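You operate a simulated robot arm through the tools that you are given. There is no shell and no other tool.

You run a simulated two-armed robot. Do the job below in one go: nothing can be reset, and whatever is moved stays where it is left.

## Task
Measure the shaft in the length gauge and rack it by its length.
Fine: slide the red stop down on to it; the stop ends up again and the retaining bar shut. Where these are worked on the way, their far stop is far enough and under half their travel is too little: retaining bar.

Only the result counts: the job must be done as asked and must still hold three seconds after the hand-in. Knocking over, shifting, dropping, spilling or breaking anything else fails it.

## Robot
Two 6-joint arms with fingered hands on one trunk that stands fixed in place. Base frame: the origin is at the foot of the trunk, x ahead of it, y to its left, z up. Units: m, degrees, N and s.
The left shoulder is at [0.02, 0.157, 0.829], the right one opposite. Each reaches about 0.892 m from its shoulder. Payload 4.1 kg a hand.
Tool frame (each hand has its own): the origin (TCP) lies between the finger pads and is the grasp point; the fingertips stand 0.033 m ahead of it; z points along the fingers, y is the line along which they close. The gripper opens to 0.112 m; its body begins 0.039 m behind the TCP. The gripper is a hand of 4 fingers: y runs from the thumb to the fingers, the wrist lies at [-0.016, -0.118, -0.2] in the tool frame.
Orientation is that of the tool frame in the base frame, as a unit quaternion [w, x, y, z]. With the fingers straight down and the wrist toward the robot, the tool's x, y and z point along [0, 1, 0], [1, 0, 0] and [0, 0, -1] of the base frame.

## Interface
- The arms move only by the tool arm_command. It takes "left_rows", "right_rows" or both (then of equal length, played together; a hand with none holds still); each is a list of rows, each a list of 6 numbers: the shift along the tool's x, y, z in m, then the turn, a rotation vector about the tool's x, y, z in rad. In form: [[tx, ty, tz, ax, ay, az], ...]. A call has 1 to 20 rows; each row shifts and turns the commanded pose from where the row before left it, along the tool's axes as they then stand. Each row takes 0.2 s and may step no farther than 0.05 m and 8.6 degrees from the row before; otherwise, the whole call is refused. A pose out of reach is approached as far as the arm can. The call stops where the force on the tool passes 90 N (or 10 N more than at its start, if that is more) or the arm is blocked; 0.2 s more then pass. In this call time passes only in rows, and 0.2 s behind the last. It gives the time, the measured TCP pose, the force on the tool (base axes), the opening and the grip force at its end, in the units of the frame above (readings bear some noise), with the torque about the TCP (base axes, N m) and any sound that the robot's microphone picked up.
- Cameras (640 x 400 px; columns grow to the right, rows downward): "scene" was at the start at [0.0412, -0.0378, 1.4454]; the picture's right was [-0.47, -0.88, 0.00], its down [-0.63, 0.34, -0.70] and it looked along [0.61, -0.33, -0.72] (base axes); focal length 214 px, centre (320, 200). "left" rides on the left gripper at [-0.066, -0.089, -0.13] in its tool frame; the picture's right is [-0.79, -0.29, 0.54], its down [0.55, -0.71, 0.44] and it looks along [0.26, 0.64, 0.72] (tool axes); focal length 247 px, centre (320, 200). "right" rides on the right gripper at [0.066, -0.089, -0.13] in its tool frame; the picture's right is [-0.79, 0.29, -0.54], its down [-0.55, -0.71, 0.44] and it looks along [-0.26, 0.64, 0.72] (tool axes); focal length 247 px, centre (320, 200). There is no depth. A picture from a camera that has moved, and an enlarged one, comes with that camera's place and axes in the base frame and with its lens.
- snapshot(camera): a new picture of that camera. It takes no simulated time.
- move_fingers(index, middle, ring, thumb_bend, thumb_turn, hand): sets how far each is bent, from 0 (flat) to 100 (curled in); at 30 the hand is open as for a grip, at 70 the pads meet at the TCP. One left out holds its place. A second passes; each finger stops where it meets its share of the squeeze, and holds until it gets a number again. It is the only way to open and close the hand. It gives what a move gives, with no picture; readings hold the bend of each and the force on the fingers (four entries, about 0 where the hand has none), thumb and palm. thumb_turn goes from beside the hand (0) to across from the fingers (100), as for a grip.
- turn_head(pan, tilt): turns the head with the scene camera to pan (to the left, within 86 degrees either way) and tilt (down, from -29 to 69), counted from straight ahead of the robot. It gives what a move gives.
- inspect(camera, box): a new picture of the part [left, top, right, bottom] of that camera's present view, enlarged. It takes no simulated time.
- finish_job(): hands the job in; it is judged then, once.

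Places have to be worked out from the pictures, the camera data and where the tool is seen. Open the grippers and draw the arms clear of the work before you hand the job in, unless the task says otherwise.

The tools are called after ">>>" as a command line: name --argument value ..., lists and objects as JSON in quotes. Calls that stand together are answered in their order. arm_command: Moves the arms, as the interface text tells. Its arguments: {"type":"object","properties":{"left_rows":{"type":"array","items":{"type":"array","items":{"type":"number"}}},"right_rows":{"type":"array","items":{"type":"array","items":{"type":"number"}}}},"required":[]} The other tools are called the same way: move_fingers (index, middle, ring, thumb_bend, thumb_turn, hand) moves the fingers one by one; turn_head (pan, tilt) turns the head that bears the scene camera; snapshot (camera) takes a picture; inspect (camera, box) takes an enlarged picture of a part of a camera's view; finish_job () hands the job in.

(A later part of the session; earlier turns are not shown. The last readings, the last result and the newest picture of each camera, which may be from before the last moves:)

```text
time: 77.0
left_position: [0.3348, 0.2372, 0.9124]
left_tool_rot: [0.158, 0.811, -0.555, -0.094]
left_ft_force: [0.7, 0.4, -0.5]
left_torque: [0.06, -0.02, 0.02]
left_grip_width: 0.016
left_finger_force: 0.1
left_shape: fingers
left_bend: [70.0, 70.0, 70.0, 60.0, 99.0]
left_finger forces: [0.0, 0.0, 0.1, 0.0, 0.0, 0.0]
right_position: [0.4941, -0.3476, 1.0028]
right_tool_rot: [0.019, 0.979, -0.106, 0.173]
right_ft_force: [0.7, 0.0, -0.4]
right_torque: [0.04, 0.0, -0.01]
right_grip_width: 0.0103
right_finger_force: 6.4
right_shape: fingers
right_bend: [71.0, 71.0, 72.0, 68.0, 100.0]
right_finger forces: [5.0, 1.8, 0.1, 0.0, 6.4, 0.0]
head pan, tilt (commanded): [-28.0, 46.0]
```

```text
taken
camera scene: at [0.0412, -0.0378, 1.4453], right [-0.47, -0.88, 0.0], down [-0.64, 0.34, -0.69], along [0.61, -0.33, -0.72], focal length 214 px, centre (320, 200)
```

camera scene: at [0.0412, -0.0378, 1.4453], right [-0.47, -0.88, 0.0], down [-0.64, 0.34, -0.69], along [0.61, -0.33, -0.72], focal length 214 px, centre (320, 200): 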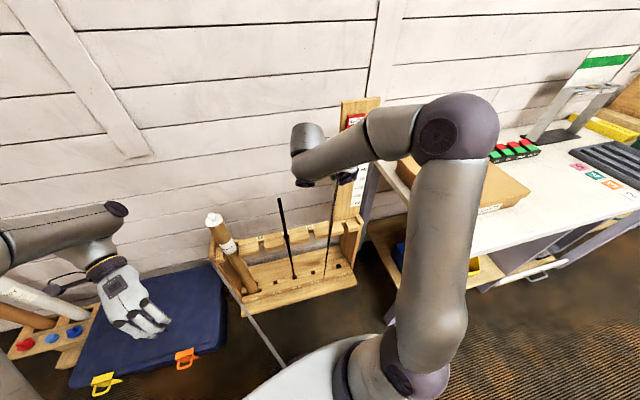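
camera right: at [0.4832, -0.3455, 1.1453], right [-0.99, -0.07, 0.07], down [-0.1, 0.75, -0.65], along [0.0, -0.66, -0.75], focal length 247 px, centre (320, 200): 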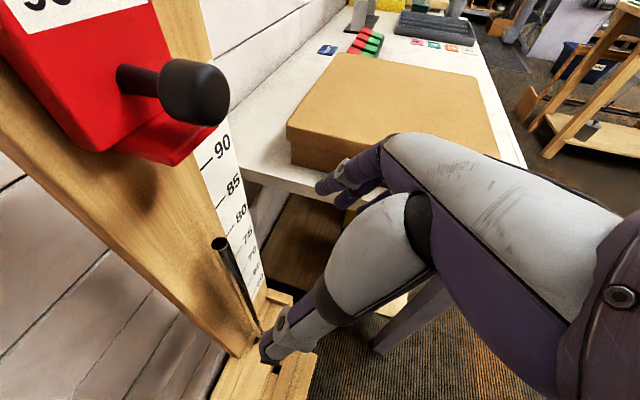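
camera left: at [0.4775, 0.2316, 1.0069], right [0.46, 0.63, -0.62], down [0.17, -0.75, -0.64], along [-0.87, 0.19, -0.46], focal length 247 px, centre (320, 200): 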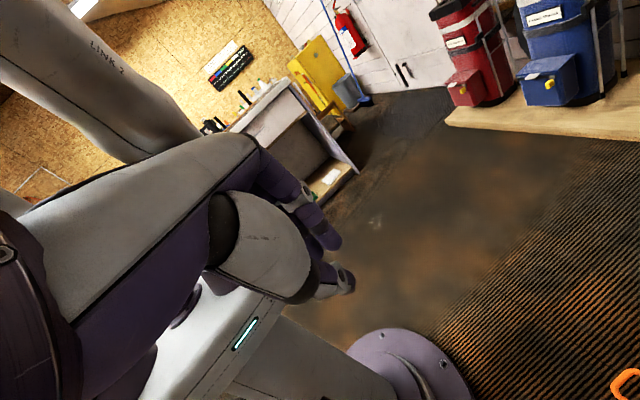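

Going well. I'll finish the sideways move to slot 85.

>>> arm_command --right_rows '[[0, -0.0271, 0, 0, 0, 0], [0, -0.0271, 0, 0, 0, 0], [0, -0.0271, 0, 0, 0, 0]]'

>>> snapshot --camera "scene"

>>> inspect --camera "scene" --box '[260, 200, 370, 310]'

>>> snapshot --camera "right"

```text
time: 77.8
left_position: [0.3362, 0.2365, 0.912]
left_tool_rot: [0.157, 0.811, -0.556, -0.093]
left_ft_force: [-0.6, -0.2, 1.3]
left_torque: [0.01, 0.0, 0.01]
left_grip_width: 0.0159
left_finger_force: 0.1
left_shape: fingers
left_bend: [70.0, 70.0, 70.0, 60.0, 99.0]
left_finger forces: [0.1, 0.0, 0.0, 0.1, 0.0, 0.0]
right_position: [0.5115, -0.271, 1.0007]
right_tool_rot: [0.019, 0.979, -0.106, 0.174]
right_ft_force: [-0.6, -0.1, -1.3]
right_torque: [0.07, -0.03, 0.01]
right_grip_width: 0.0101
right_finger_force: 6.5
right_shape: fingers
right_bend: [71.0, 71.0, 72.0, 68.0, 100.0]
right_finger forces: [5.0, 1.5, 0.1, 0.1, 6.3, 0.1]
head pan, tilt (commanded): [-28.0, 46.0]
```

```text
taken
camera scene: at [0.0412, -0.0378, 1.4453], right [-0.47, -0.88, 0.0], down [-0.64, 0.34, -0.69], along [0.61, -0.33, -0.72], focal length 214 px, centre (320, 200)
```

scene: 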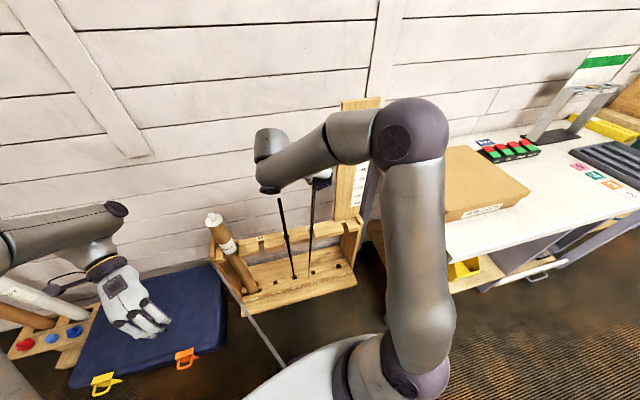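

```text
3.64 times, centred on (315, 255) of scene
camera zoom: at [0.0412, -0.0378, 1.4453], right [-0.47, -0.88, 0.0], down [-0.64, 0.34, -0.69], along [0.61, -0.33, -0.72], focal length 780 px, centre (338, 0)
```

zoom: 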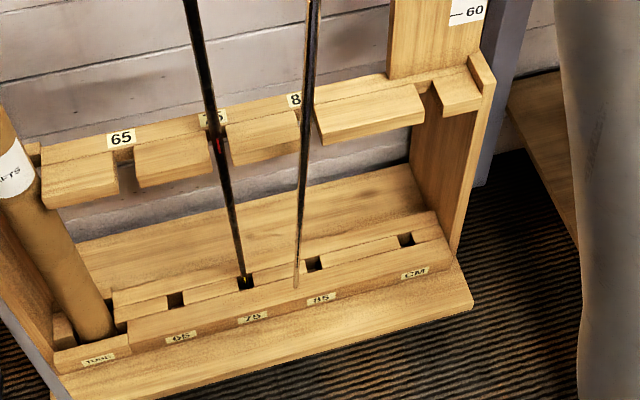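

```text
taken
camera right: at [0.5487, -0.1871, 1.1451], right [-0.97, -0.08, 0.23], down [-0.21, 0.77, -0.6], along [-0.13, -0.63, -0.77], focal length 247 px, centre (320, 200)
```

right: 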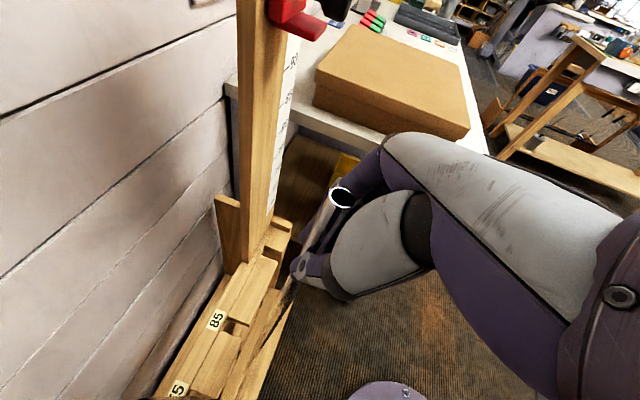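

The foot seems to lead by about 4 cm, so the shaft is either swinging or turned in the grip. I'll wait a moment and look again.

>>> arm_command --right_rows '[[0, 0, 0, 0, 0, 0], [0, 0, 0, 0, 0, 0], [0, 0, 0, 0, 0, 0], [0, 0, 0, 0, 0, 0], [0, 0, 0, 0, 0, 0]]'

>>> inspect --camera "scene" --box '[260, 200, 370, 310]'

>>> inspect --camera "right" --box '[180, 120, 440, 400]'

```text
time: 79.0
left_position: [0.3357, 0.2369, 0.9115]
left_tool_rot: [0.159, 0.81, -0.556, -0.095]
left_ft_force: [-0.4, -0.3, -0.2]
left_torque: [0.03, -0.01, 0.02]
left_grip_width: 0.0161
left_finger_force: 0.0
left_shape: fingers
left_bend: [70.0, 70.0, 70.0, 60.0, 99.0]
left_finger forces: [0.0, 0.0, 0.1, 0.0, 0.0, 0.0]
right_position: [0.5113, -0.2709, 1.0001]
right_tool_rot: [0.019, 0.979, -0.107, 0.173]
right_ft_force: [0.1, 0.1, -0.9]
right_torque: [0.0, 0.08, 0.04]
right_grip_width: 0.0104
right_finger_force: 8.2
right_shape: fingers
right_bend: [71.0, 71.0, 72.0, 68.0, 100.0]
right_finger forces: [5.0, 4.0, 0.0, 0.0, 6.8, 0.1]
head pan, tilt (commanded): [-28.0, 46.0]
```

```text
3.64 times, centred on (315, 255) of scene
camera zoom: at [0.0413, -0.0375, 1.4453], right [-0.47, -0.88, 0.0], down [-0.64, 0.34, -0.69], along [0.61, -0.33, -0.72], focal length 780 px, centre (338, 0)
```

zoom: 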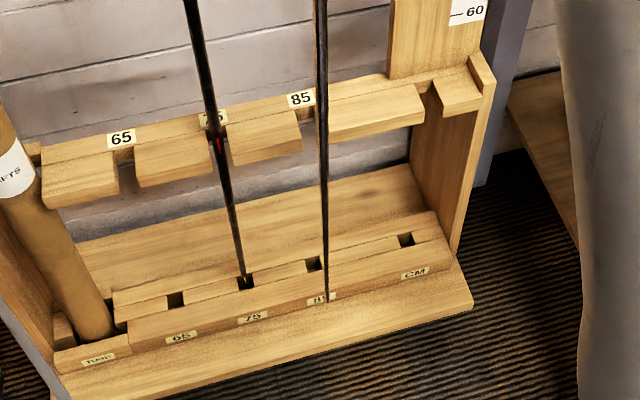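

```text
1.43 times, centred on (310, 260) of right
camera zoom: at [0.5487, -0.1871, 1.1452], right [-0.97, -0.08, 0.23], down [-0.21, 0.77, -0.6], along [-0.13, -0.63, -0.77], focal length 353 px, centre (334, 114)
```

zoom: 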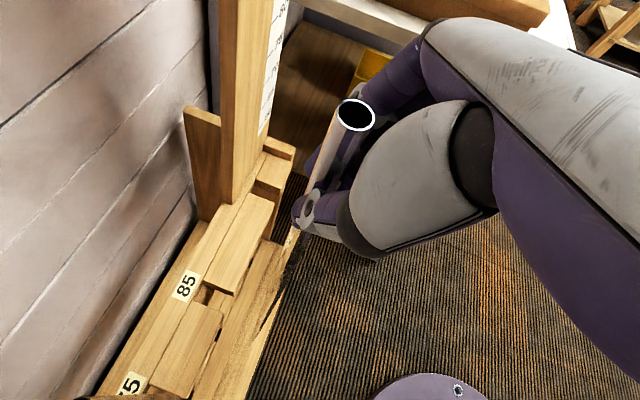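

It had only been swinging; it now hangs upright, with its foot at d≈0.169 along the rack and 8.7 cm in front of the slot line. I'll move it slowly into the 85 notch and check before the end.

>>> arm_command --right_rows '[[0.0047, -0.001, 0.0017, 0, 0, 0], [0.0056, -0.001, 0.002, 0, 0, 0], [0.0056, 0, 0.002, 0, 0, 0], [0.0056, 0, 0.002, 0, 0, 0], [0.0056, 0, 0.002, 0, 0, 0], [0.0047, 0, 0.0017, 0, 0, 0], [0.0028, 0, 0.001, 0, 0, 0], [0, 0, 0, 0, 0, 0], [0, 0, 0, 0, 0, 0], [0, 0, 0, 0, 0, 0]]'

>>> inspect --camera "scene" --box '[260, 200, 370, 310]'

>>> inspect --camera "right" --box '[180, 120, 440, 400]'

```text
time: 81.2
left_position: [0.3364, 0.2377, 0.9116]
left_tool_rot: [0.158, 0.811, -0.556, -0.094]
left_ft_force: [0.0, -0.1, -0.5]
left_torque: [0.03, -0.01, 0.0]
left_grip_width: 0.0162
left_finger_force: 0.1
left_shape: fingers
left_bend: [70.0, 70.0, 70.0, 60.0, 99.0]
left_finger forces: [0.0, 0.0, 0.0, 0.0, 0.1, 0.0]
right_position: [0.548, -0.2777, 1.0027]
right_tool_rot: [0.02, 0.979, -0.107, 0.174]
right_ft_force: [-0.2, -0.1, -1.3]
right_torque: [0.0, 0.02, 0.01]
right_grip_width: 0.0101
right_finger_force: 7.3
right_shape: fingers
right_bend: [71.0, 71.0, 72.0, 68.0, 100.0]
right_finger forces: [4.7, 2.6, 0.0, 0.0, 6.3, 0.0]
head pan, tilt (commanded): [-28.0, 46.0]
```

```text
3.64 times, centred on (315, 255) of scene
camera zoom: at [0.0413, -0.0375, 1.4453], right [-0.47, -0.88, 0.0], down [-0.64, 0.34, -0.69], along [0.61, -0.33, -0.72], focal length 780 px, centre (338, 0)
```

zoom: 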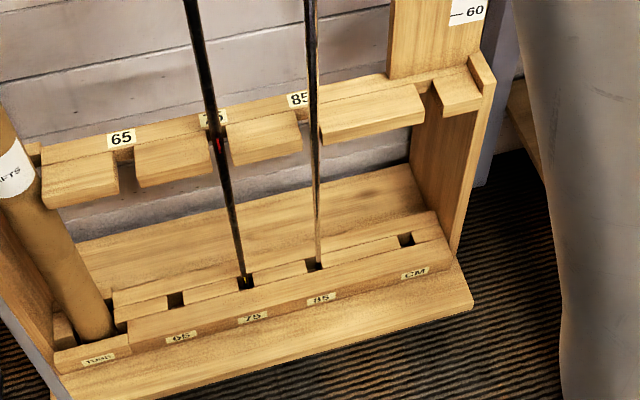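

```text
1.43 times, centred on (310, 260) of right
camera zoom: at [0.5851, -0.1941, 1.1476], right [-0.97, -0.08, 0.23], down [-0.21, 0.77, -0.6], along [-0.13, -0.63, -0.77], focal length 353 px, centre (334, 114)
```

zoom: 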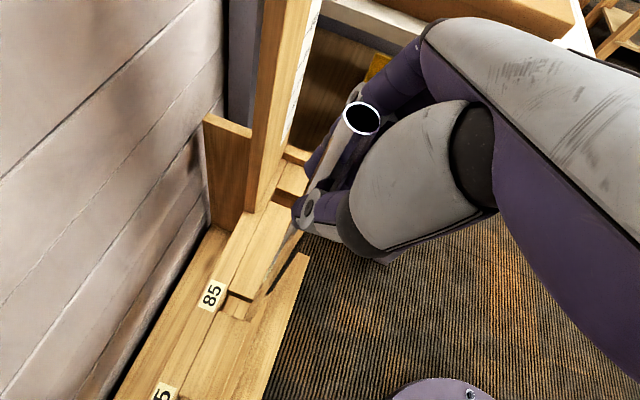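

The shaft is at the notch's mouth, lined up with slot 85. I'll let it settle a second and recheck its foot.

>>> arm_command --right_rows '[[0, 0, 0, 0, 0, 0], [0, 0, 0, 0, 0, 0], [0, 0, 0, 0, 0, 0], [0, 0, 0, 0, 0, 0]]'

>>> inspect --camera "scene" --box '[285, 220, 345, 290]'

```text
time: 82.2
left_position: [0.3364, 0.2377, 0.9121]
left_tool_rot: [0.157, 0.811, -0.556, -0.095]
left_ft_force: [0.1, 0.7, -0.4]
left_torque: [0.02, -0.04, 0.05]
left_grip_width: 0.016
left_finger_force: 0.0
left_shape: fingers
left_bend: [70.0, 70.0, 70.0, 60.0, 99.0]
left_finger forces: [0.1, 0.0, 0.1, 0.1, 0.1, 0.1]
right_position: [0.5485, -0.278, 1.0036]
right_tool_rot: [0.02, 0.979, -0.106, 0.174]
right_ft_force: [0.4, -0.5, -1.8]
right_torque: [0.0, 0.03, 0.0]
right_grip_width: 0.0101
right_finger_force: 6.6
right_shape: fingers
right_bend: [71.0, 71.0, 72.0, 68.0, 100.0]
right_finger forces: [4.7, 2.5, 0.0, 0.0, 6.3, 0.0]
head pan, tilt (commanded): [-28.0, 46.0]
```

```text
5.71 times, centred on (315, 255) of scene
camera zoom: at [0.0413, -0.0375, 1.4453], right [-0.47, -0.88, 0.0], down [-0.64, 0.34, -0.69], along [0.61, -0.33, -0.72], focal length 1226 px, centre (349, -114)
```

zoom: 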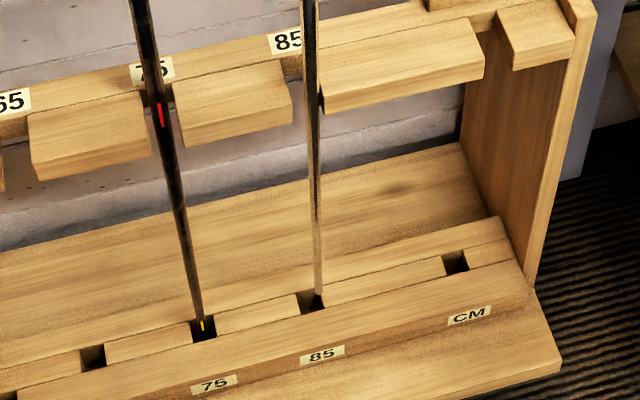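

Settled: the foot is at d≈0.169 and 3.5 cm in front of the hole, with a slight 0.6° lean. I'll correct the lean and ease it in 4.2 cm, slowly.

>>> arm_command --right_rows '[[0.003, -0.001, 0.0011, 0, -0.0055, 0], [0.0047, 0, 0.0017, 0, -0.0055, 0], [0.0056, 0, 0.002, 0, 0, 0], [0.0056, 0, 0.002, 0, 0, 0], [0.0056, 0, 0.002, 0, 0, 0], [0.0056, 0, 0.002, 0, 0, 0], [0.0047, 0, 0.0017, 0, 0, 0], [0.003, 0, 0.0011, 0, 0, 0], [0.0015, 0, 0.0005, 0, 0, 0], [0, 0, 0, 0, 0, 0], [0, 0, 0, 0, 0, 0], [0, 0, 0, 0, 0, 0]]'

>>> inspect --camera "scene" --box '[285, 220, 345, 290]'

>>> inspect --camera "right" --box '[180, 120, 440, 400]'

```text
time: 84.8
left_position: [0.3363, 0.2379, 0.9118]
left_tool_rot: [0.158, 0.811, -0.556, -0.095]
left_ft_force: [0.8, 0.8, 0.5]
left_torque: [0.02, 0.0, 0.0]
left_grip_width: 0.0163
left_finger_force: 0.1
left_shape: fingers
left_bend: [70.0, 70.0, 70.0, 60.0, 99.0]
left_finger forces: [0.0, 0.0, 0.0, 0.0, 0.1, 0.1]
right_position: [0.5915, -0.285, 1.0019]
right_tool_rot: [0.019, 0.98, -0.106, 0.167]
right_ft_force: [0.2, 0.1, -1.6]
right_torque: [-0.01, 0.01, 0.01]
right_grip_width: 0.01
right_finger_force: 7.5
right_shape: fingers
right_bend: [71.0, 71.0, 72.0, 68.0, 100.0]
right_finger forces: [4.9, 2.7, 0.1, 0.0, 6.2, 0.0]
head pan, tilt (commanded): [-28.0, 46.0]
```

```text
5.71 times, centred on (315, 255) of scene
camera zoom: at [0.0413, -0.0375, 1.4453], right [-0.47, -0.88, 0.0], down [-0.64, 0.34, -0.69], along [0.61, -0.33, -0.72], focal length 1226 px, centre (349, -114)
```

zoom: 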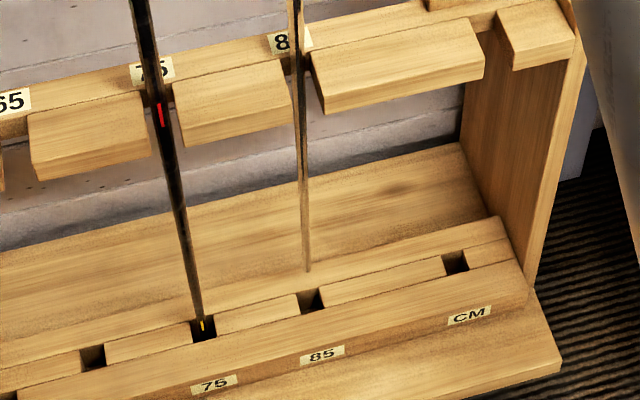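

```text
1.43 times, centred on (310, 260) of right
camera zoom: at [0.6289, -0.2023, 1.1465], right [-0.97, -0.08, 0.24], down [-0.22, 0.77, -0.6], along [-0.14, -0.63, -0.77], focal length 353 px, centre (334, 114)
```

zoom: 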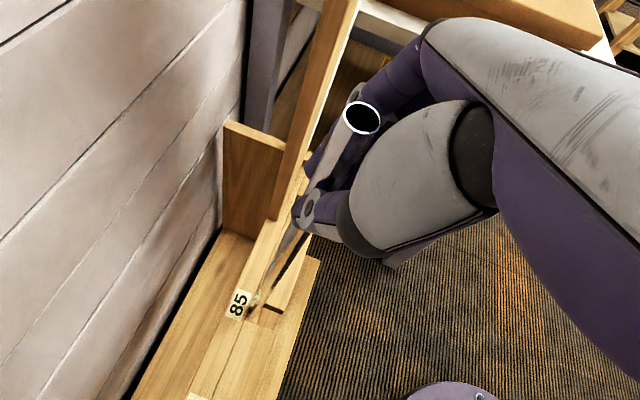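

The foot hangs about 1.2 cm too far back (a slight lean in the grip), otherwise it is right over the 85 hole sideways. I'll straighten it with a small slow rotation and check.

>>> arm_command --right_rows '[[0, 0.0005, 0, 0, -0.0039, 0], [0, 0.0005, 0, 0, -0.0039, 0], [0, 0, 0, 0, -0.0039, 0], [0, 0, 0, 0, -0.0039, 0], [0, 0, 0, 0, 0, 0], [0, 0, 0, 0, 0, 0], [0, 0, 0, 0, 0, 0], [0, 0, 0, 0, 0, 0]]'

>>> inspect --camera "scene" --box '[285, 220, 345, 290]'

```text
time: 86.6
left_position: [0.3352, 0.2379, 0.9117]
left_tool_rot: [0.158, 0.811, -0.555, -0.094]
left_ft_force: [-0.1, -0.5, -0.6]
left_torque: [0.0, -0.03, 0.01]
left_grip_width: 0.016
left_finger_force: 0.0
left_shape: fingers
left_bend: [70.0, 70.0, 70.0, 60.0, 99.0]
left_finger forces: [0.1, 0.1, 0.1, 0.0, 0.0, 0.0]
right_position: [0.5887, -0.2866, 1.0019]
right_tool_rot: [0.018, 0.981, -0.106, 0.161]
right_ft_force: [0.5, 0.1, -1.7]
right_torque: [0.01, -0.01, 0.0]
right_grip_width: 0.0099
right_finger_force: 7.1
right_shape: fingers
right_bend: [71.0, 71.0, 72.0, 68.0, 100.0]
right_finger forces: [4.7, 2.5, 0.0, 0.0, 6.2, 0.0]
head pan, tilt (commanded): [-28.0, 46.0]
```

```text
5.71 times, centred on (315, 255) of scene
camera zoom: at [0.0413, -0.0375, 1.4453], right [-0.47, -0.88, 0.0], down [-0.64, 0.34, -0.69], along [0.61, -0.33, -0.72], focal length 1226 px, centre (349, -114)
```

zoom: 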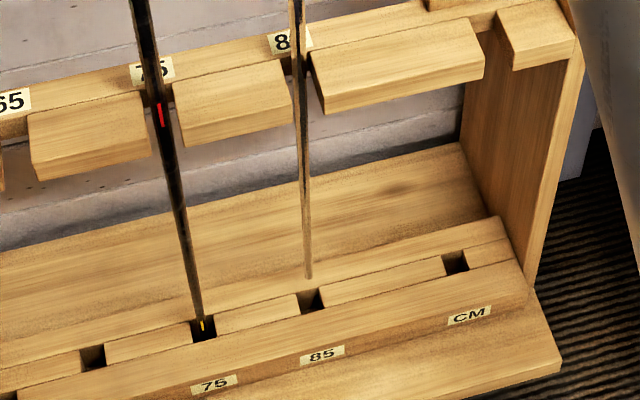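

The foot now sits right above the 85 hole (within 3 mm). I'll lower it slowly by 4.8 cm to just at the rail's top and check again.

>>> arm_command --right_rows '[[-0.0016, 0, 0.0047, 0, 0, 0], [-0.0026, 0, 0.0076, 0, 0, 0], [-0.0026, 0, 0.0076, 0, 0, 0], [-0.0026, 0, 0.0076, 0, 0, 0], [-0.0026, 0, 0.0076, 0, 0, 0], [-0.0026, 0, 0.0076, 0, 0, 0], [-0.0013, 0, 0.0038, 0, 0, 0], [0, 0, 0, 0, 0, 0], [0, 0, 0, 0, 0, 0]]'

>>> inspect --camera "scene" --box '[285, 220, 345, 290]'

>>> inspect --camera "scene" --box '[300, 255, 330, 285]'

```text
time: 88.6
left_position: [0.3356, 0.2373, 0.9126]
left_tool_rot: [0.159, 0.811, -0.556, -0.094]
left_ft_force: [0.2, -0.8, 1.0]
left_torque: [0.01, -0.01, -0.04]
left_grip_width: 0.0161
left_finger_force: 0.1
left_shape: fingers
left_bend: [70.0, 70.0, 70.0, 60.0, 99.0]
left_finger forces: [0.0, 0.0, 0.0, 0.0, 0.0, 0.1]
right_position: [0.5891, -0.2862, 0.9528]
right_tool_rot: [0.018, 0.981, -0.106, 0.16]
right_ft_force: [-0.4, -0.5, -2.5]
right_torque: [-0.02, 0.03, 0.03]
right_grip_width: 0.0097
right_finger_force: 6.1
right_shape: fingers
right_bend: [71.0, 71.0, 72.0, 68.0, 100.0]
right_finger forces: [4.9, 2.6, 0.0, 0.0, 6.1, 0.1]
head pan, tilt (commanded): [-28.0, 46.0]
```

```text
5.71 times, centred on (315, 255) of scene
camera zoom: at [0.0413, -0.0375, 1.4453], right [-0.47, -0.88, 0.0], down [-0.64, 0.34, -0.69], along [0.61, -0.33, -0.72], focal length 1226 px, centre (349, -114)
```

zoom: 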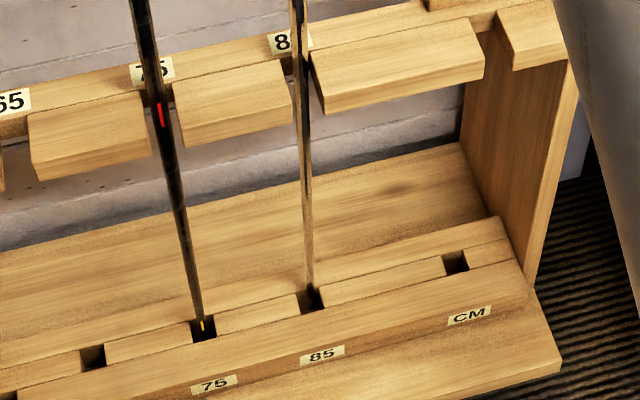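

```text
13.33 times, centred on (315, 270) of scene
camera zoom: at [0.0413, -0.0375, 1.4453], right [-0.47, -0.88, 0.0], down [-0.64, 0.34, -0.69], along [0.61, -0.33, -0.72], focal length 2860 px, centre (387, -733)
```

zoom: 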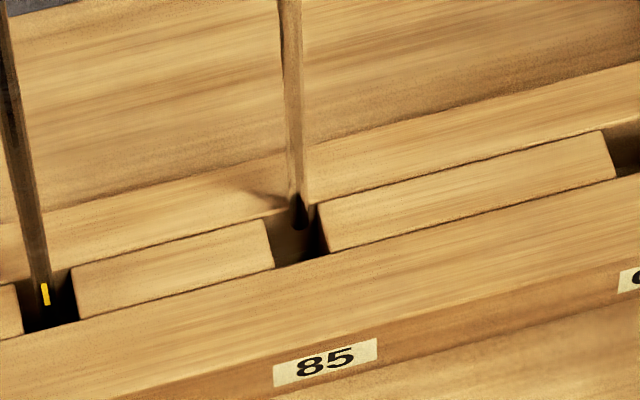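

The foot is at the hole's rear half, about 5 mm back of centre. I'll shift 4 mm toward the robot and 2 mm left, then lower further.

>>> arm_command --right_rows '[[-0.0038, -0.002, -0.0013, 0, 0, 0], [0, 0, 0, 0, 0, 0], [-0.0016, 0, 0.0047, 0, 0, 0], [-0.0016, 0, 0.0047, 0, 0, 0], [0, 0, 0, 0, 0, 0]]'

>>> inspect --camera "scene" --box '[300, 255, 330, 285]'

```text
time: 89.8
left_position: [0.3358, 0.2375, 0.9125]
left_tool_rot: [0.158, 0.811, -0.555, -0.094]
left_ft_force: [0.3, 0.2, -1.1]
left_torque: [0.0, -0.01, 0.03]
left_grip_width: 0.0162
left_finger_force: 0.1
left_shape: fingers
left_bend: [70.0, 70.0, 70.0, 60.0, 99.0]
left_finger forces: [0.0, 0.0, 0.1, 0.1, 0.1, 0.0]
right_position: [0.5851, -0.2846, 0.9428]
right_tool_rot: [0.018, 0.981, -0.107, 0.159]
right_ft_force: [0.9, 0.1, -0.4]
right_torque: [0.03, -0.01, -0.01]
right_grip_width: 0.01
right_finger_force: 6.9
right_shape: fingers
right_bend: [71.0, 71.0, 72.0, 68.0, 100.0]
right_finger forces: [4.6, 2.4, 0.1, 0.0, 6.1, 0.0]
head pan, tilt (commanded): [-28.0, 46.0]
```

```text
13.33 times, centred on (315, 270) of scene
camera zoom: at [0.0413, -0.0375, 1.4453], right [-0.47, -0.88, 0.0], down [-0.64, 0.34, -0.69], along [0.61, -0.33, -0.72], focal length 2860 px, centre (387, -733)
```

zoom: 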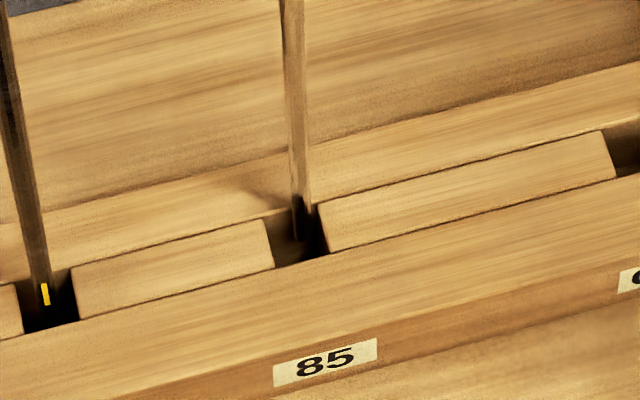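

It's entering the hole without contact force. I'll keep lowering in small steps.

>>> arm_command --right_rows '[[-0.0019, 0, 0.0057, 0, 0, 0], [-0.0019, 0, 0.0057, 0, 0, 0], [-0.0019, 0, 0.0057, 0, 0, 0], [-0.0019, 0, 0.0057, 0, 0, 0]]'

>>> inspect --camera "scene" --box '[300, 255, 330, 285]'

```text
time: 90.8
left_position: [0.3372, 0.2361, 0.913]
left_tool_rot: [0.158, 0.811, -0.556, -0.094]
left_ft_force: [0.5, -0.3, 0.3]
left_torque: [0.01, -0.02, -0.02]
left_grip_width: 0.0163
left_finger_force: 0.2
left_shape: fingers
left_bend: [70.0, 70.0, 70.0, 60.0, 99.0]
left_finger forces: [0.0, 0.2, 0.1, 0.0, 0.1, 0.0]
right_position: [0.5852, -0.2831, 0.9187]
right_tool_rot: [0.018, 0.981, -0.106, 0.16]
right_ft_force: [-0.2, 0.4, -1.3]
right_torque: [0.03, 0.01, 0.0]
right_grip_width: 0.0099
right_finger_force: 6.4
right_shape: fingers
right_bend: [71.0, 71.0, 72.0, 68.0, 100.0]
right_finger forces: [4.9, 2.6, 0.0, 0.0, 6.1, 0.0]
head pan, tilt (commanded): [-28.0, 46.0]
```

```text
13.33 times, centred on (315, 270) of scene
camera zoom: at [0.0413, -0.0375, 1.4453], right [-0.47, -0.88, 0.0], down [-0.64, 0.34, -0.69], along [0.61, -0.33, -0.72], focal length 2860 px, centre (387, -733)
```

zoom: 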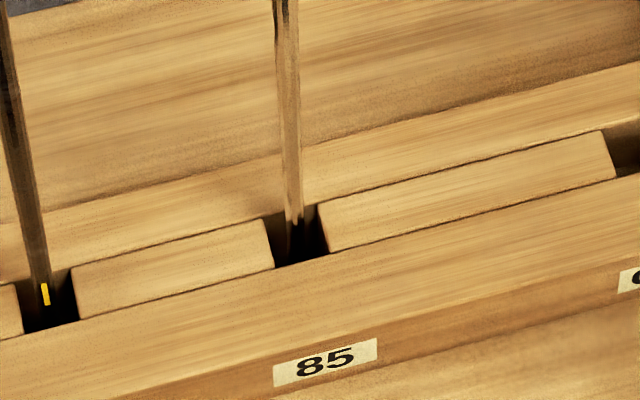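

Good, centred and still free. I'll lower the last centimetre and a bit, watching for the bottom contact.

>>> arm_command --right_rows '[[-0.0013, 0, 0.0038, 0, 0, 0], [-0.0013, 0, 0.0038, 0, 0, 0], [-0.0006, 0, 0.0019, 0, 0, 0]]'

```text
time: 91.6
left_position: [0.337, 0.2372, 0.912]
left_tool_rot: [0.158, 0.811, -0.556, -0.094]
left_ft_force: [0.6, 0.2, 0.4]
left_torque: [0.01, 0.02, -0.01]
left_grip_width: 0.016
left_finger_force: 0.1
left_shape: fingers
left_bend: [70.0, 70.0, 70.0, 60.0, 99.0]
left_finger forces: [0.0, 0.0, 0.1, 0.1, 0.0, 0.0]
right_position: [0.5852, -0.2843, 0.9094]
right_tool_rot: [0.017, 0.981, -0.107, 0.161]
right_ft_force: [-0.9, 0.5, -0.7]
right_torque: [0.01, 0.05, 0.0]
right_grip_width: 0.0099
right_finger_force: 6.4
right_shape: fingers
right_bend: [71.0, 71.0, 72.0, 68.0, 100.0]
right_finger forces: [4.8, 2.6, 0.0, 0.0, 6.2, 0.0]
head pan, tilt (commanded): [-28.0, 46.0]
```

Still free at TCP z 0.909; seated height should be near 0.906. I'll go on in 2 mm steps.

>>> arm_command --right_rows '[[-0.0006, 0, 0.0019, 0, 0, 0], [-0.0006, 0, 0.0019, 0, 0, 0]]'

>>> inspect --camera "right" --box '[180, 120, 440, 400]'

>>> inspect --camera "scene" --box '[260, 150, 370, 290]'

```text
time: 92.2
left_position: [0.336, 0.2374, 0.9117]
left_tool_rot: [0.159, 0.811, -0.555, -0.094]
left_ft_force: [-0.4, 0.4, 0.8]
left_torque: [-0.01, -0.02, -0.01]
left_grip_width: 0.0161
left_finger_force: 0.1
left_shape: fingers
left_bend: [70.0, 70.0, 70.0, 60.0, 99.0]
left_finger forces: [0.0, 0.0, 0.0, 0.1, 0.0, 0.1]
right_position: [0.5862, -0.2854, 0.9057]
right_tool_rot: [0.018, 0.981, -0.106, 0.161]
right_ft_force: [-0.2, -0.7, 3.7]
right_torque: [0.01, 0.0, 0.04]
right_grip_width: 0.0098
right_finger_force: 7.3
right_shape: fingers
right_bend: [71.0, 71.0, 72.0, 68.0, 100.0]
right_finger forces: [5.1, 2.9, 0.0, 0.1, 6.5, 0.1]
head pan, tilt (commanded): [-28.0, 46.0]
```

```text
1.43 times, centred on (310, 260) of right
camera zoom: at [0.6259, -0.2011, 1.0504], right [-0.96, -0.08, 0.26], down [-0.22, 0.78, -0.59], along [-0.15, -0.63, -0.77], focal length 353 px, centre (334, 114)
```

zoom: 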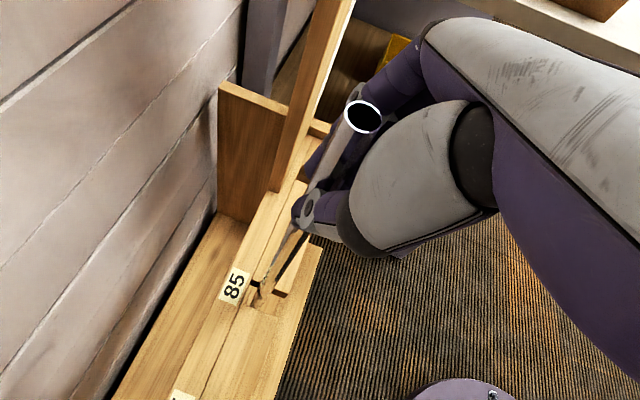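

```text
2.86 times, centred on (315, 220) of scene
camera zoom: at [0.0412, -0.0375, 1.4453], right [-0.47, -0.88, 0.0], down [-0.64, 0.34, -0.69], along [0.61, -0.33, -0.72], focal length 613 px, centre (334, 143)
```

zoom: 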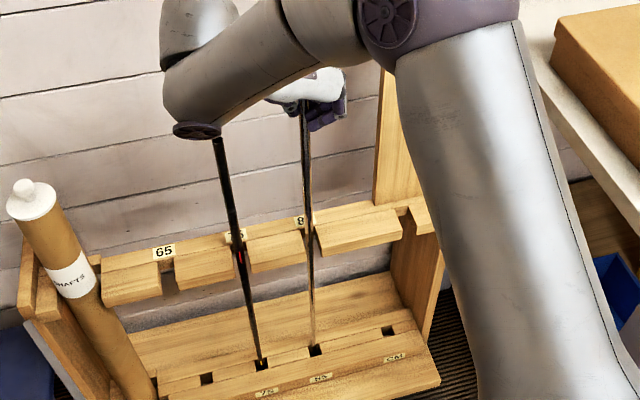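

The shaft stands on the slot's floor (fz +3.7 N, height as expected). To make it rest safely, I'll lean it gently back against the notch's rear, step by step.

>>> arm_command --right_rows '[[0.0028, 0, 0.001, 0, -0.0037, 0], [0.0028, 0, 0.001, 0, -0.0037, 0], [0.0028, 0, 0.001, 0, -0.0037, 0]]'

```text
time: 93.0
left_position: [0.3365, 0.2377, 0.9118]
left_tool_rot: [0.159, 0.811, -0.556, -0.094]
left_ft_force: [-0.1, -0.3, -0.2]
left_torque: [0.01, 0.0, 0.0]
left_grip_width: 0.0158
left_finger_force: 0.1
left_shape: fingers
left_bend: [70.0, 70.0, 70.0, 60.0, 99.0]
left_finger forces: [0.0, 0.0, 0.0, 0.0, 0.1, 0.0]
right_position: [0.5941, -0.2856, 0.9064]
right_tool_rot: [0.018, 0.982, -0.107, 0.155]
right_ft_force: [-0.2, -0.4, 3.3]
right_torque: [-0.01, -0.04, 0.0]
right_grip_width: 0.01
right_finger_force: 7.6
right_shape: fingers
right_bend: [71.0, 72.0, 72.0, 68.0, 100.0]
right_finger forces: [5.3, 2.7, 0.0, 0.0, 6.7, 0.0]
head pan, tilt (commanded): [-28.0, 46.0]
```

No resistance yet; three more small steps.

>>> arm_command --right_rows '[[0.0028, 0, 0.001, 0, -0.0037, 0], [0.0028, 0, 0.001, 0, -0.0037, 0], [0.0028, 0, 0.001, 0, -0.0037, 0]]'

>>> inspect --camera "right" --box '[180, 120, 440, 400]'

>>> inspect --camera "scene" --box '[285, 220, 345, 290]'

```text
time: 93.8
left_position: [0.3356, 0.2376, 0.9123]
left_tool_rot: [0.159, 0.811, -0.555, -0.093]
left_ft_force: [0.1, 0.2, -0.4]
left_torque: [0.03, -0.01, -0.03]
left_grip_width: 0.0161
left_finger_force: 0.1
left_shape: fingers
left_bend: [70.0, 70.0, 70.0, 60.0, 99.0]
left_finger forces: [0.1, 0.0, 0.0, 0.1, 0.0, 0.0]
right_position: [0.6028, -0.2876, 0.9055]
right_tool_rot: [0.017, 0.983, -0.107, 0.149]
right_ft_force: [-1.3, -0.9, 9.1]
right_torque: [-0.02, -0.05, 0.02]
right_grip_width: 0.0097
right_finger_force: 7.8
right_shape: fingers
right_bend: [71.0, 72.0, 72.0, 68.0, 100.0]
right_finger forces: [5.5, 3.8, 0.1, 0.1, 7.4, 0.0]
head pan, tilt (commanded): [-28.0, 46.0]
```

```text
1.43 times, centred on (310, 260) of right
camera zoom: at [0.6459, -0.2061, 1.0493], right [-0.96, -0.08, 0.28], down [-0.24, 0.78, -0.58], along [-0.17, -0.62, -0.76], focal length 353 px, centre (334, 114)
```

zoom: 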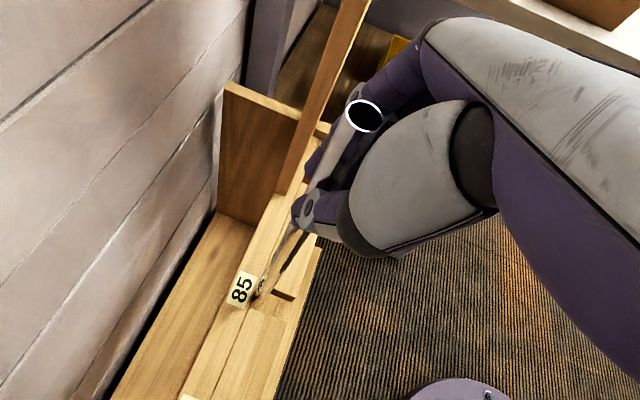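

```text
5.71 times, centred on (315, 255) of scene
camera zoom: at [0.041, -0.0374, 1.4453], right [-0.47, -0.88, 0.0], down [-0.64, 0.34, -0.69], along [0.61, -0.33, -0.72], focal length 1226 px, centre (349, -114)
```

zoom: 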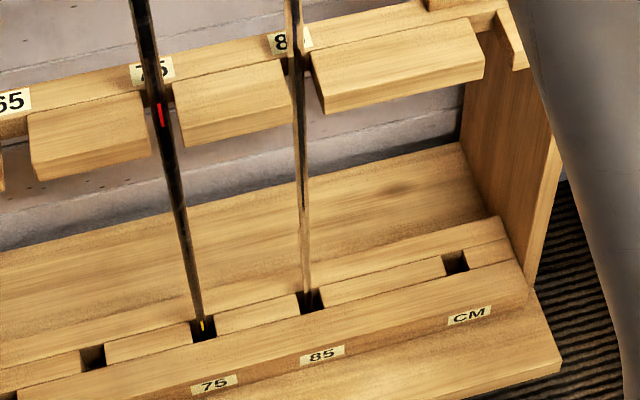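

It leans back about 0.9° and bears down a little (9 N). I'll add one small lean step with a slight lift, then release.

>>> arm_command --right_rows '[[0.0034, 0, -0.0009, 0, -0.0037, 0]]'

>>> move_fingers --hand "right" --index 55 --middle 55 --ring 55 --thumb_bend 55

>>> inspect --camera "right" --box '[180, 120, 440, 400]'

>>> inspect --camera "scene" --box '[260, 150, 370, 290]'

```text
time: 94.2
left_position: [0.3366, 0.2367, 0.912]
left_tool_rot: [0.159, 0.811, -0.555, -0.094]
left_ft_force: [0.0, 0.1, -0.2]
left_torque: [-0.02, -0.01, 0.03]
left_grip_width: 0.0162
left_finger_force: 0.1
left_shape: fingers
left_bend: [70.0, 70.0, 70.0, 60.0, 99.0]
left_finger forces: [0.0, 0.1, 0.0, 0.1, 0.0, 0.1]
right_position: [0.6049, -0.2898, 0.9064]
right_tool_rot: [0.016, 0.983, -0.106, 0.146]
right_ft_force: [-1.2, 0.7, 1.0]
right_torque: [0.02, 0.04, 0.01]
right_grip_width: 0.0095
right_finger_force: 7.8
right_shape: fingers
right_bend: [71.0, 71.0, 72.0, 68.0, 100.0]
right_finger forces: [5.4, 3.6, 0.1, 0.0, 6.7, 0.1]
head pan, tilt (commanded): [-28.0, 46.0]
```

```text
time: 95.2
left_position: [0.336, 0.236, 0.9119]
left_tool_rot: [0.158, 0.811, -0.555, -0.094]
left_ft_force: [-0.2, 0.4, -0.1]
left_torque: [-0.02, -0.01, 0.0]
left_grip_width: 0.0162
left_finger_force: 0.1
left_shape: fingers
left_bend: [70.0, 70.0, 70.0, 60.0, 99.0]
left_finger forces: [0.0, 0.0, 0.0, 0.1, 0.0, 0.0]
right_position: [0.6044, -0.2887, 0.9064]
right_tool_rot: [0.017, 0.983, -0.107, 0.148]
right_ft_force: [0.3, -0.8, 0.1]
right_torque: [-0.01, -0.01, 0.0]
right_grip_width: 0.0428
right_finger_force: 0.1
right_shape: fingers
right_bend: [55.0, 55.0, 55.0, 55.0, 99.0]
right_finger forces: [0.0, 0.0, 0.1, 0.1, 0.0, 0.0]
head pan, tilt (commanded): [-28.0, 46.0]
```

```text
1.43 times, centred on (310, 260) of right
camera zoom: at [0.6496, -0.2072, 1.0509], right [-0.96, -0.08, 0.28], down [-0.24, 0.78, -0.58], along [-0.17, -0.62, -0.76], focal length 353 px, centre (334, 114)
```

zoom: 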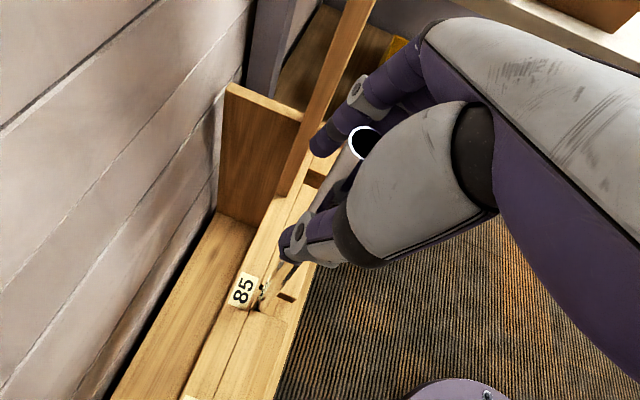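

```text
2.86 times, centred on (315, 220) of scene
camera zoom: at [0.0413, -0.0375, 1.4453], right [-0.47, -0.88, 0.0], down [-0.64, 0.34, -0.69], along [0.61, -0.33, -0.72], focal length 613 px, centre (334, 143)
```

zoom: 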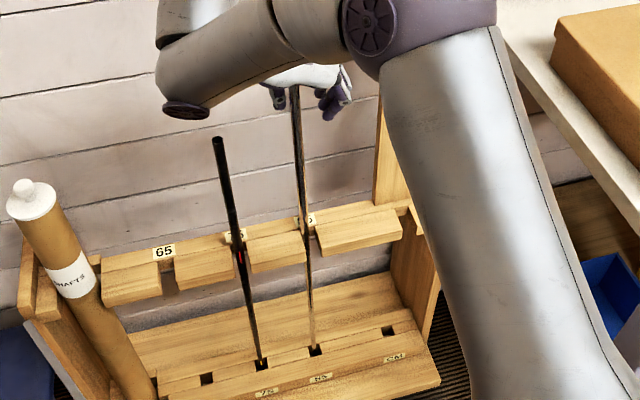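

The shaft stands in slot 85, resting in the notch. I'll open the hand fully and withdraw straight up.

>>> move_fingers --hand "right" --index 30 --middle 30 --ring 30 --thumb_bend 30

>>> arm_command --right_rows '[[0.0059, 0, -0.0191, 0, 0, 0], [0.0089, 0, -0.0287, 0, 0, 0], [0.0089, 0, -0.0287, 0, 0, 0], [0.0089, 0, -0.0287, 0, 0, 0], [0.0089, 0, -0.0287, 0, 0, 0]]'

>>> inspect --camera "scene" --box '[260, 150, 370, 290]'

>>> snapshot --camera "right"

```text
time: 96.2
left_position: [0.3357, 0.2361, 0.9114]
left_tool_rot: [0.159, 0.811, -0.556, -0.095]
left_ft_force: [-0.7, 0.1, -0.5]
left_torque: [0.01, 0.02, 0.0]
left_grip_width: 0.0162
left_finger_force: 0.0
left_shape: fingers
left_bend: [70.0, 70.0, 70.0, 60.0, 99.0]
left_finger forces: [0.0, 0.0, 0.1, 0.0, 0.1, 0.1]
right_position: [0.6056, -0.2892, 0.9072]
right_tool_rot: [0.017, 0.983, -0.107, 0.148]
right_ft_force: [0.4, 0.8, 0.0]
right_torque: [-0.01, 0.0, 0.03]
right_grip_width: 0.1124
right_finger_force: 0.0
right_shape: fingers
right_bend: [30.0, 30.0, 30.0, 30.0, 96.0]
right_finger forces: [0.0, 0.1, 0.1, 0.0, 0.0, 0.1]
head pan, tilt (commanded): [-28.0, 46.0]
```

```text
time: 97.4
left_position: [0.3361, 0.2367, 0.9118]
left_tool_rot: [0.158, 0.811, -0.556, -0.094]
left_ft_force: [-0.2, 0.0, -0.4]
left_torque: [0.0, 0.04, 0.0]
left_grip_width: 0.0161
left_finger_force: 0.1
left_shape: fingers
left_bend: [70.0, 70.0, 70.0, 60.0, 99.0]
left_finger forces: [0.1, 0.0, 0.0, 0.1, 0.0, 0.0]
right_position: [0.6039, -0.2852, 1.046]
right_tool_rot: [0.017, 0.983, -0.107, 0.148]
right_ft_force: [0.6, 0.2, -0.4]
right_torque: [0.02, 0.01, -0.02]
right_grip_width: 0.1122
right_finger_force: 0.2
right_shape: fingers
right_bend: [30.0, 30.0, 30.0, 30.0, 96.0]
right_finger forces: [0.0, 0.0, 0.1, 0.0, 0.0, 0.0]
head pan, tilt (commanded): [-28.0, 46.0]
```

```text
2.86 times, centred on (315, 220) of scene
camera zoom: at [0.0414, -0.0376, 1.4453], right [-0.47, -0.88, 0.0], down [-0.64, 0.34, -0.69], along [0.61, -0.33, -0.72], focal length 613 px, centre (334, 143)
```

zoom: 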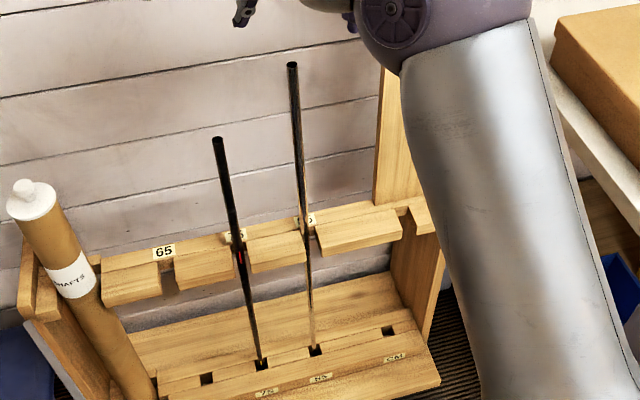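

```text
taken
camera right: at [0.6495, -0.204, 1.1899], right [-0.96, -0.08, 0.28], down [-0.24, 0.78, -0.58], along [-0.17, -0.62, -0.77], focal length 247 px, centre (320, 200)
```

right: 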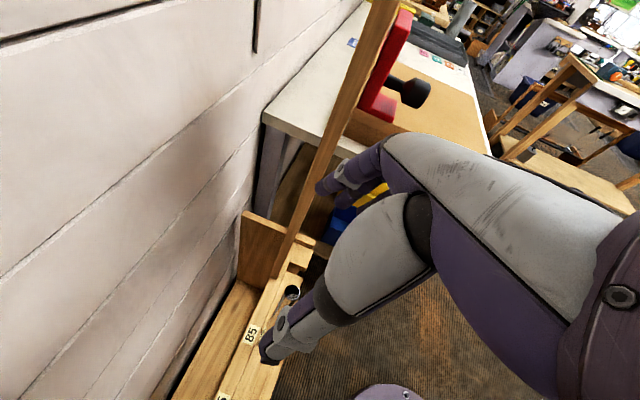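

The shaft stands well in slot 85 beside the 75 one. I'll draw the right arm up and back, and bring the left hand over to the outer side of the bar for closing it.

>>> arm_command --left_rows '[[0.0259, -0.024, 0.0209, 0, 0, 0], [0.0259, -0.024, 0.0209, 0, 0, 0], [0.0259, -0.024, 0.0209, 0, 0, 0], [0.0259, -0.024, 0.0209, 0, 0, 0], [0, 0, 0, 0.1234, 0.0016, -0.051], [0, 0, 0, 0.1234, 0.0016, -0.051], [0, 0, 0, 0.1234, 0.0016, -0.051]]' --right_rows '[[0.0089, 0, -0.0287, 0, 0, 0], [-0.0228, 0, -0.0279, 0, 0, 0], [-0.0228, 0, -0.0279, 0, 0, 0], [-0.0228, 0, -0.0279, 0, 0, 0], [-0.0228, 0, -0.0279, 0, 0, 0], [0, 0.03, 0, 0, 0, 0], [0, 0.03, 0, 0, 0, 0]]'

>>> snapshot --camera "scene"

>>> snapshot --camera "left"

```text
time: 99.0
left_position: [0.4315, 0.1602, 0.8006]
left_tool_rot: [0.0, 0.867, -0.499, 0.0]
left_ft_force: [0.5, -0.1, -0.1]
left_torque: [-0.02, 0.03, 0.01]
left_grip_width: 0.0159
left_finger_force: 0.1
left_shape: fingers
left_bend: [70.0, 70.0, 70.0, 60.0, 99.0]
left_finger forces: [0.0, 0.0, 0.0, 0.0, 0.0, 0.0]
right_position: [0.4773, -0.3186, 1.1576]
right_tool_rot: [0.017, 0.983, -0.107, 0.146]
right_ft_force: [0.5, 0.4, -0.2]
right_torque: [-0.05, 0.04, -0.04]
right_grip_width: 0.1128
right_finger_force: 0.1
right_shape: fingers
right_bend: [30.0, 30.0, 30.0, 30.0, 96.0]
right_finger forces: [0.1, 0.0, 0.1, 0.1, 0.1, 0.0]
head pan, tilt (commanded): [-28.0, 46.0]
```

```text
taken
camera scene: at [0.0417, -0.0371, 1.4453], right [-0.47, -0.88, 0.0], down [-0.64, 0.34, -0.69], along [0.61, -0.33, -0.72], focal length 214 px, centre (320, 200)
```

scene: 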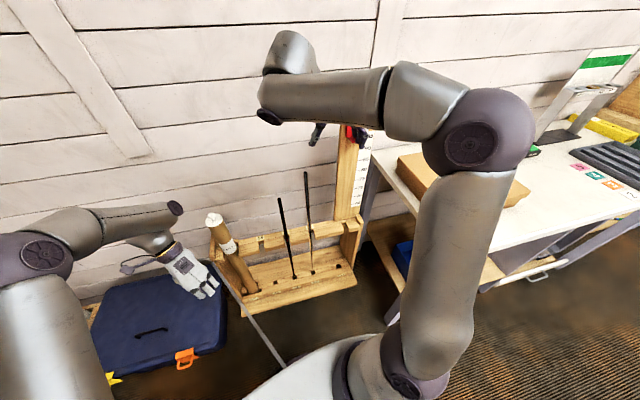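

```text
taken
camera left: at [0.4738, 0.2617, 0.9313], right [-0.15, 0.83, -0.54], down [0.89, -0.12, -0.43], along [-0.43, -0.55, -0.72], focal length 247 px, centre (320, 200)
```

left: 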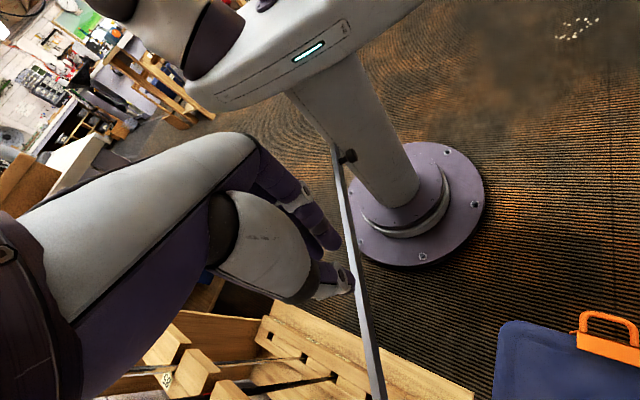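

The bar lies at about 60° and the left hand is 5.5 cm on its outer side. I'll lower the closed fingers beside it.

>>> arm_command --left_rows '[[0, 0, 0.045, 0, 0, 0], [0, 0, 0.045, 0, 0, 0], [0, 0, 0.045, 0, 0, 0], [0, 0, 0.045, 0, 0, 0]]'

>>> snapshot --camera "left"

```text
time: 100.0
left_position: [0.4305, 0.1602, 0.6178]
left_tool_rot: [0.0, 0.867, -0.499, 0.0]
left_ft_force: [0.6, -0.4, 0.2]
left_torque: [-0.02, -0.02, 0.01]
left_grip_width: 0.0162
left_finger_force: 0.0
left_shape: fingers
left_bend: [70.0, 70.0, 70.0, 60.0, 99.0]
left_finger forces: [0.0, 0.0, 0.0, 0.0, 0.0, 0.1]
right_position: [0.4762, -0.319, 1.1576]
right_tool_rot: [0.017, 0.983, -0.107, 0.148]
right_ft_force: [-0.8, 0.3, 0.1]
right_torque: [0.02, 0.02, -0.01]
right_grip_width: 0.1129
right_finger_force: 0.1
right_shape: fingers
right_bend: [30.0, 30.0, 30.0, 30.0, 96.0]
right_finger forces: [0.1, 0.0, 0.1, 0.0, 0.1, 0.0]
head pan, tilt (commanded): [-28.0, 46.0]
```

```text
taken
camera left: at [0.4743, 0.2607, 0.749], right [-0.15, 0.83, -0.54], down [0.89, -0.12, -0.43], along [-0.43, -0.55, -0.72], focal length 247 px, centre (320, 200)
```

left: 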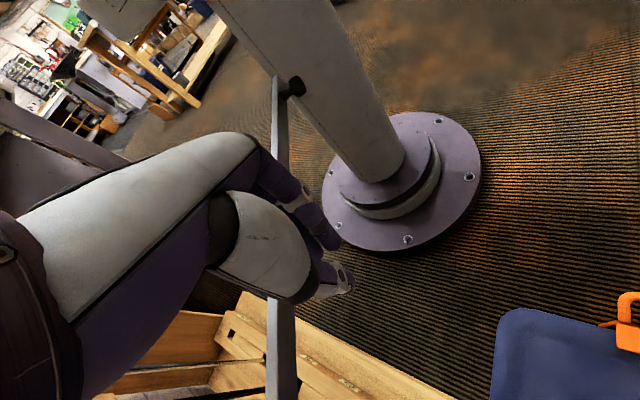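

The hand is down beside the bar without reach trouble. I'll push the bar closed in stages, first to about 45°, sliding outward along it.

>>> arm_command --left_rows '[[0.01174, 0.01047, 0.004, 0, 0, 0.0582], [0.01232, 0.00978, 0.004, 0, 0, 0.0582], [0.01287, 0.00903, 0.004, 0, 0, 0.0582], [0.01338, 0.00828, 0.003, 0, 0, 0.0582], [0.01383, 0.00749, 0, 0, 0, 0.0582], [0.01425, 0.00665, 0, 0, 0, 0.0582]]'

>>> snapshot --camera "left"

>>> snapshot --camera "scene"

```text
time: 101.4
left_position: [0.4109, 0.0669, 0.6063]
left_tool_rot: [-0.001, 0.766, -0.643, 0.0]
left_ft_force: [0.4, 0.4, 0.1]
left_torque: [-0.01, -0.02, 0.0]
left_grip_width: 0.0157
left_finger_force: 0.0
left_shape: fingers
left_bend: [70.0, 70.0, 70.0, 60.0, 99.0]
left_finger forces: [0.0, 0.1, 0.0, 0.0, 0.0, 0.0]
right_position: [0.4776, -0.3188, 1.1568]
right_tool_rot: [0.017, 0.983, -0.106, 0.148]
right_ft_force: [-0.2, -0.6, 0.0]
right_torque: [0.0, -0.01, -0.02]
right_grip_width: 0.1127
right_finger_force: 0.0
right_shape: fingers
right_bend: [30.0, 30.0, 30.0, 30.0, 96.0]
right_finger forces: [0.0, 0.0, 0.1, 0.0, 0.0, 0.1]
head pan, tilt (commanded): [-28.0, 46.0]
```

```text
taken
camera left: at [0.4858, 0.1472, 0.7377], right [0.14, 0.83, -0.54], down [0.8, -0.42, -0.44], along [-0.59, -0.37, -0.72], focal length 247 px, centre (320, 200)
```

left: 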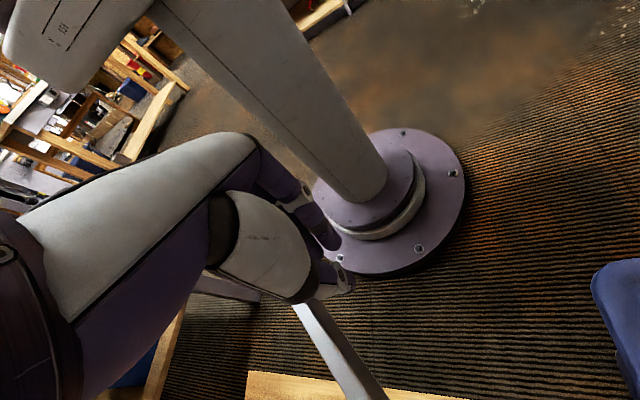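

```text
taken
camera scene: at [0.0413, -0.0373, 1.4453], right [-0.47, -0.88, 0.0], down [-0.64, 0.34, -0.69], along [0.61, -0.33, -0.72], focal length 214 px, centre (320, 200)
```

scene: 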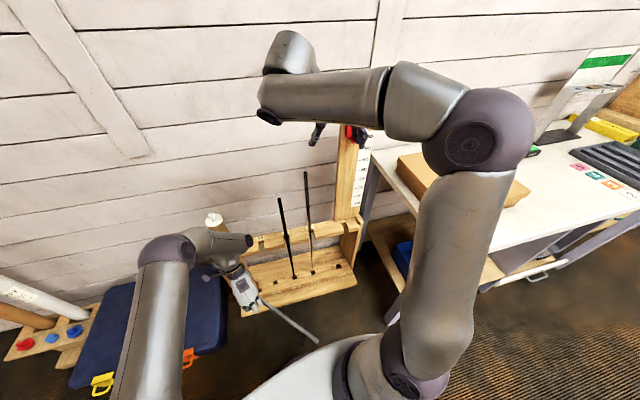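

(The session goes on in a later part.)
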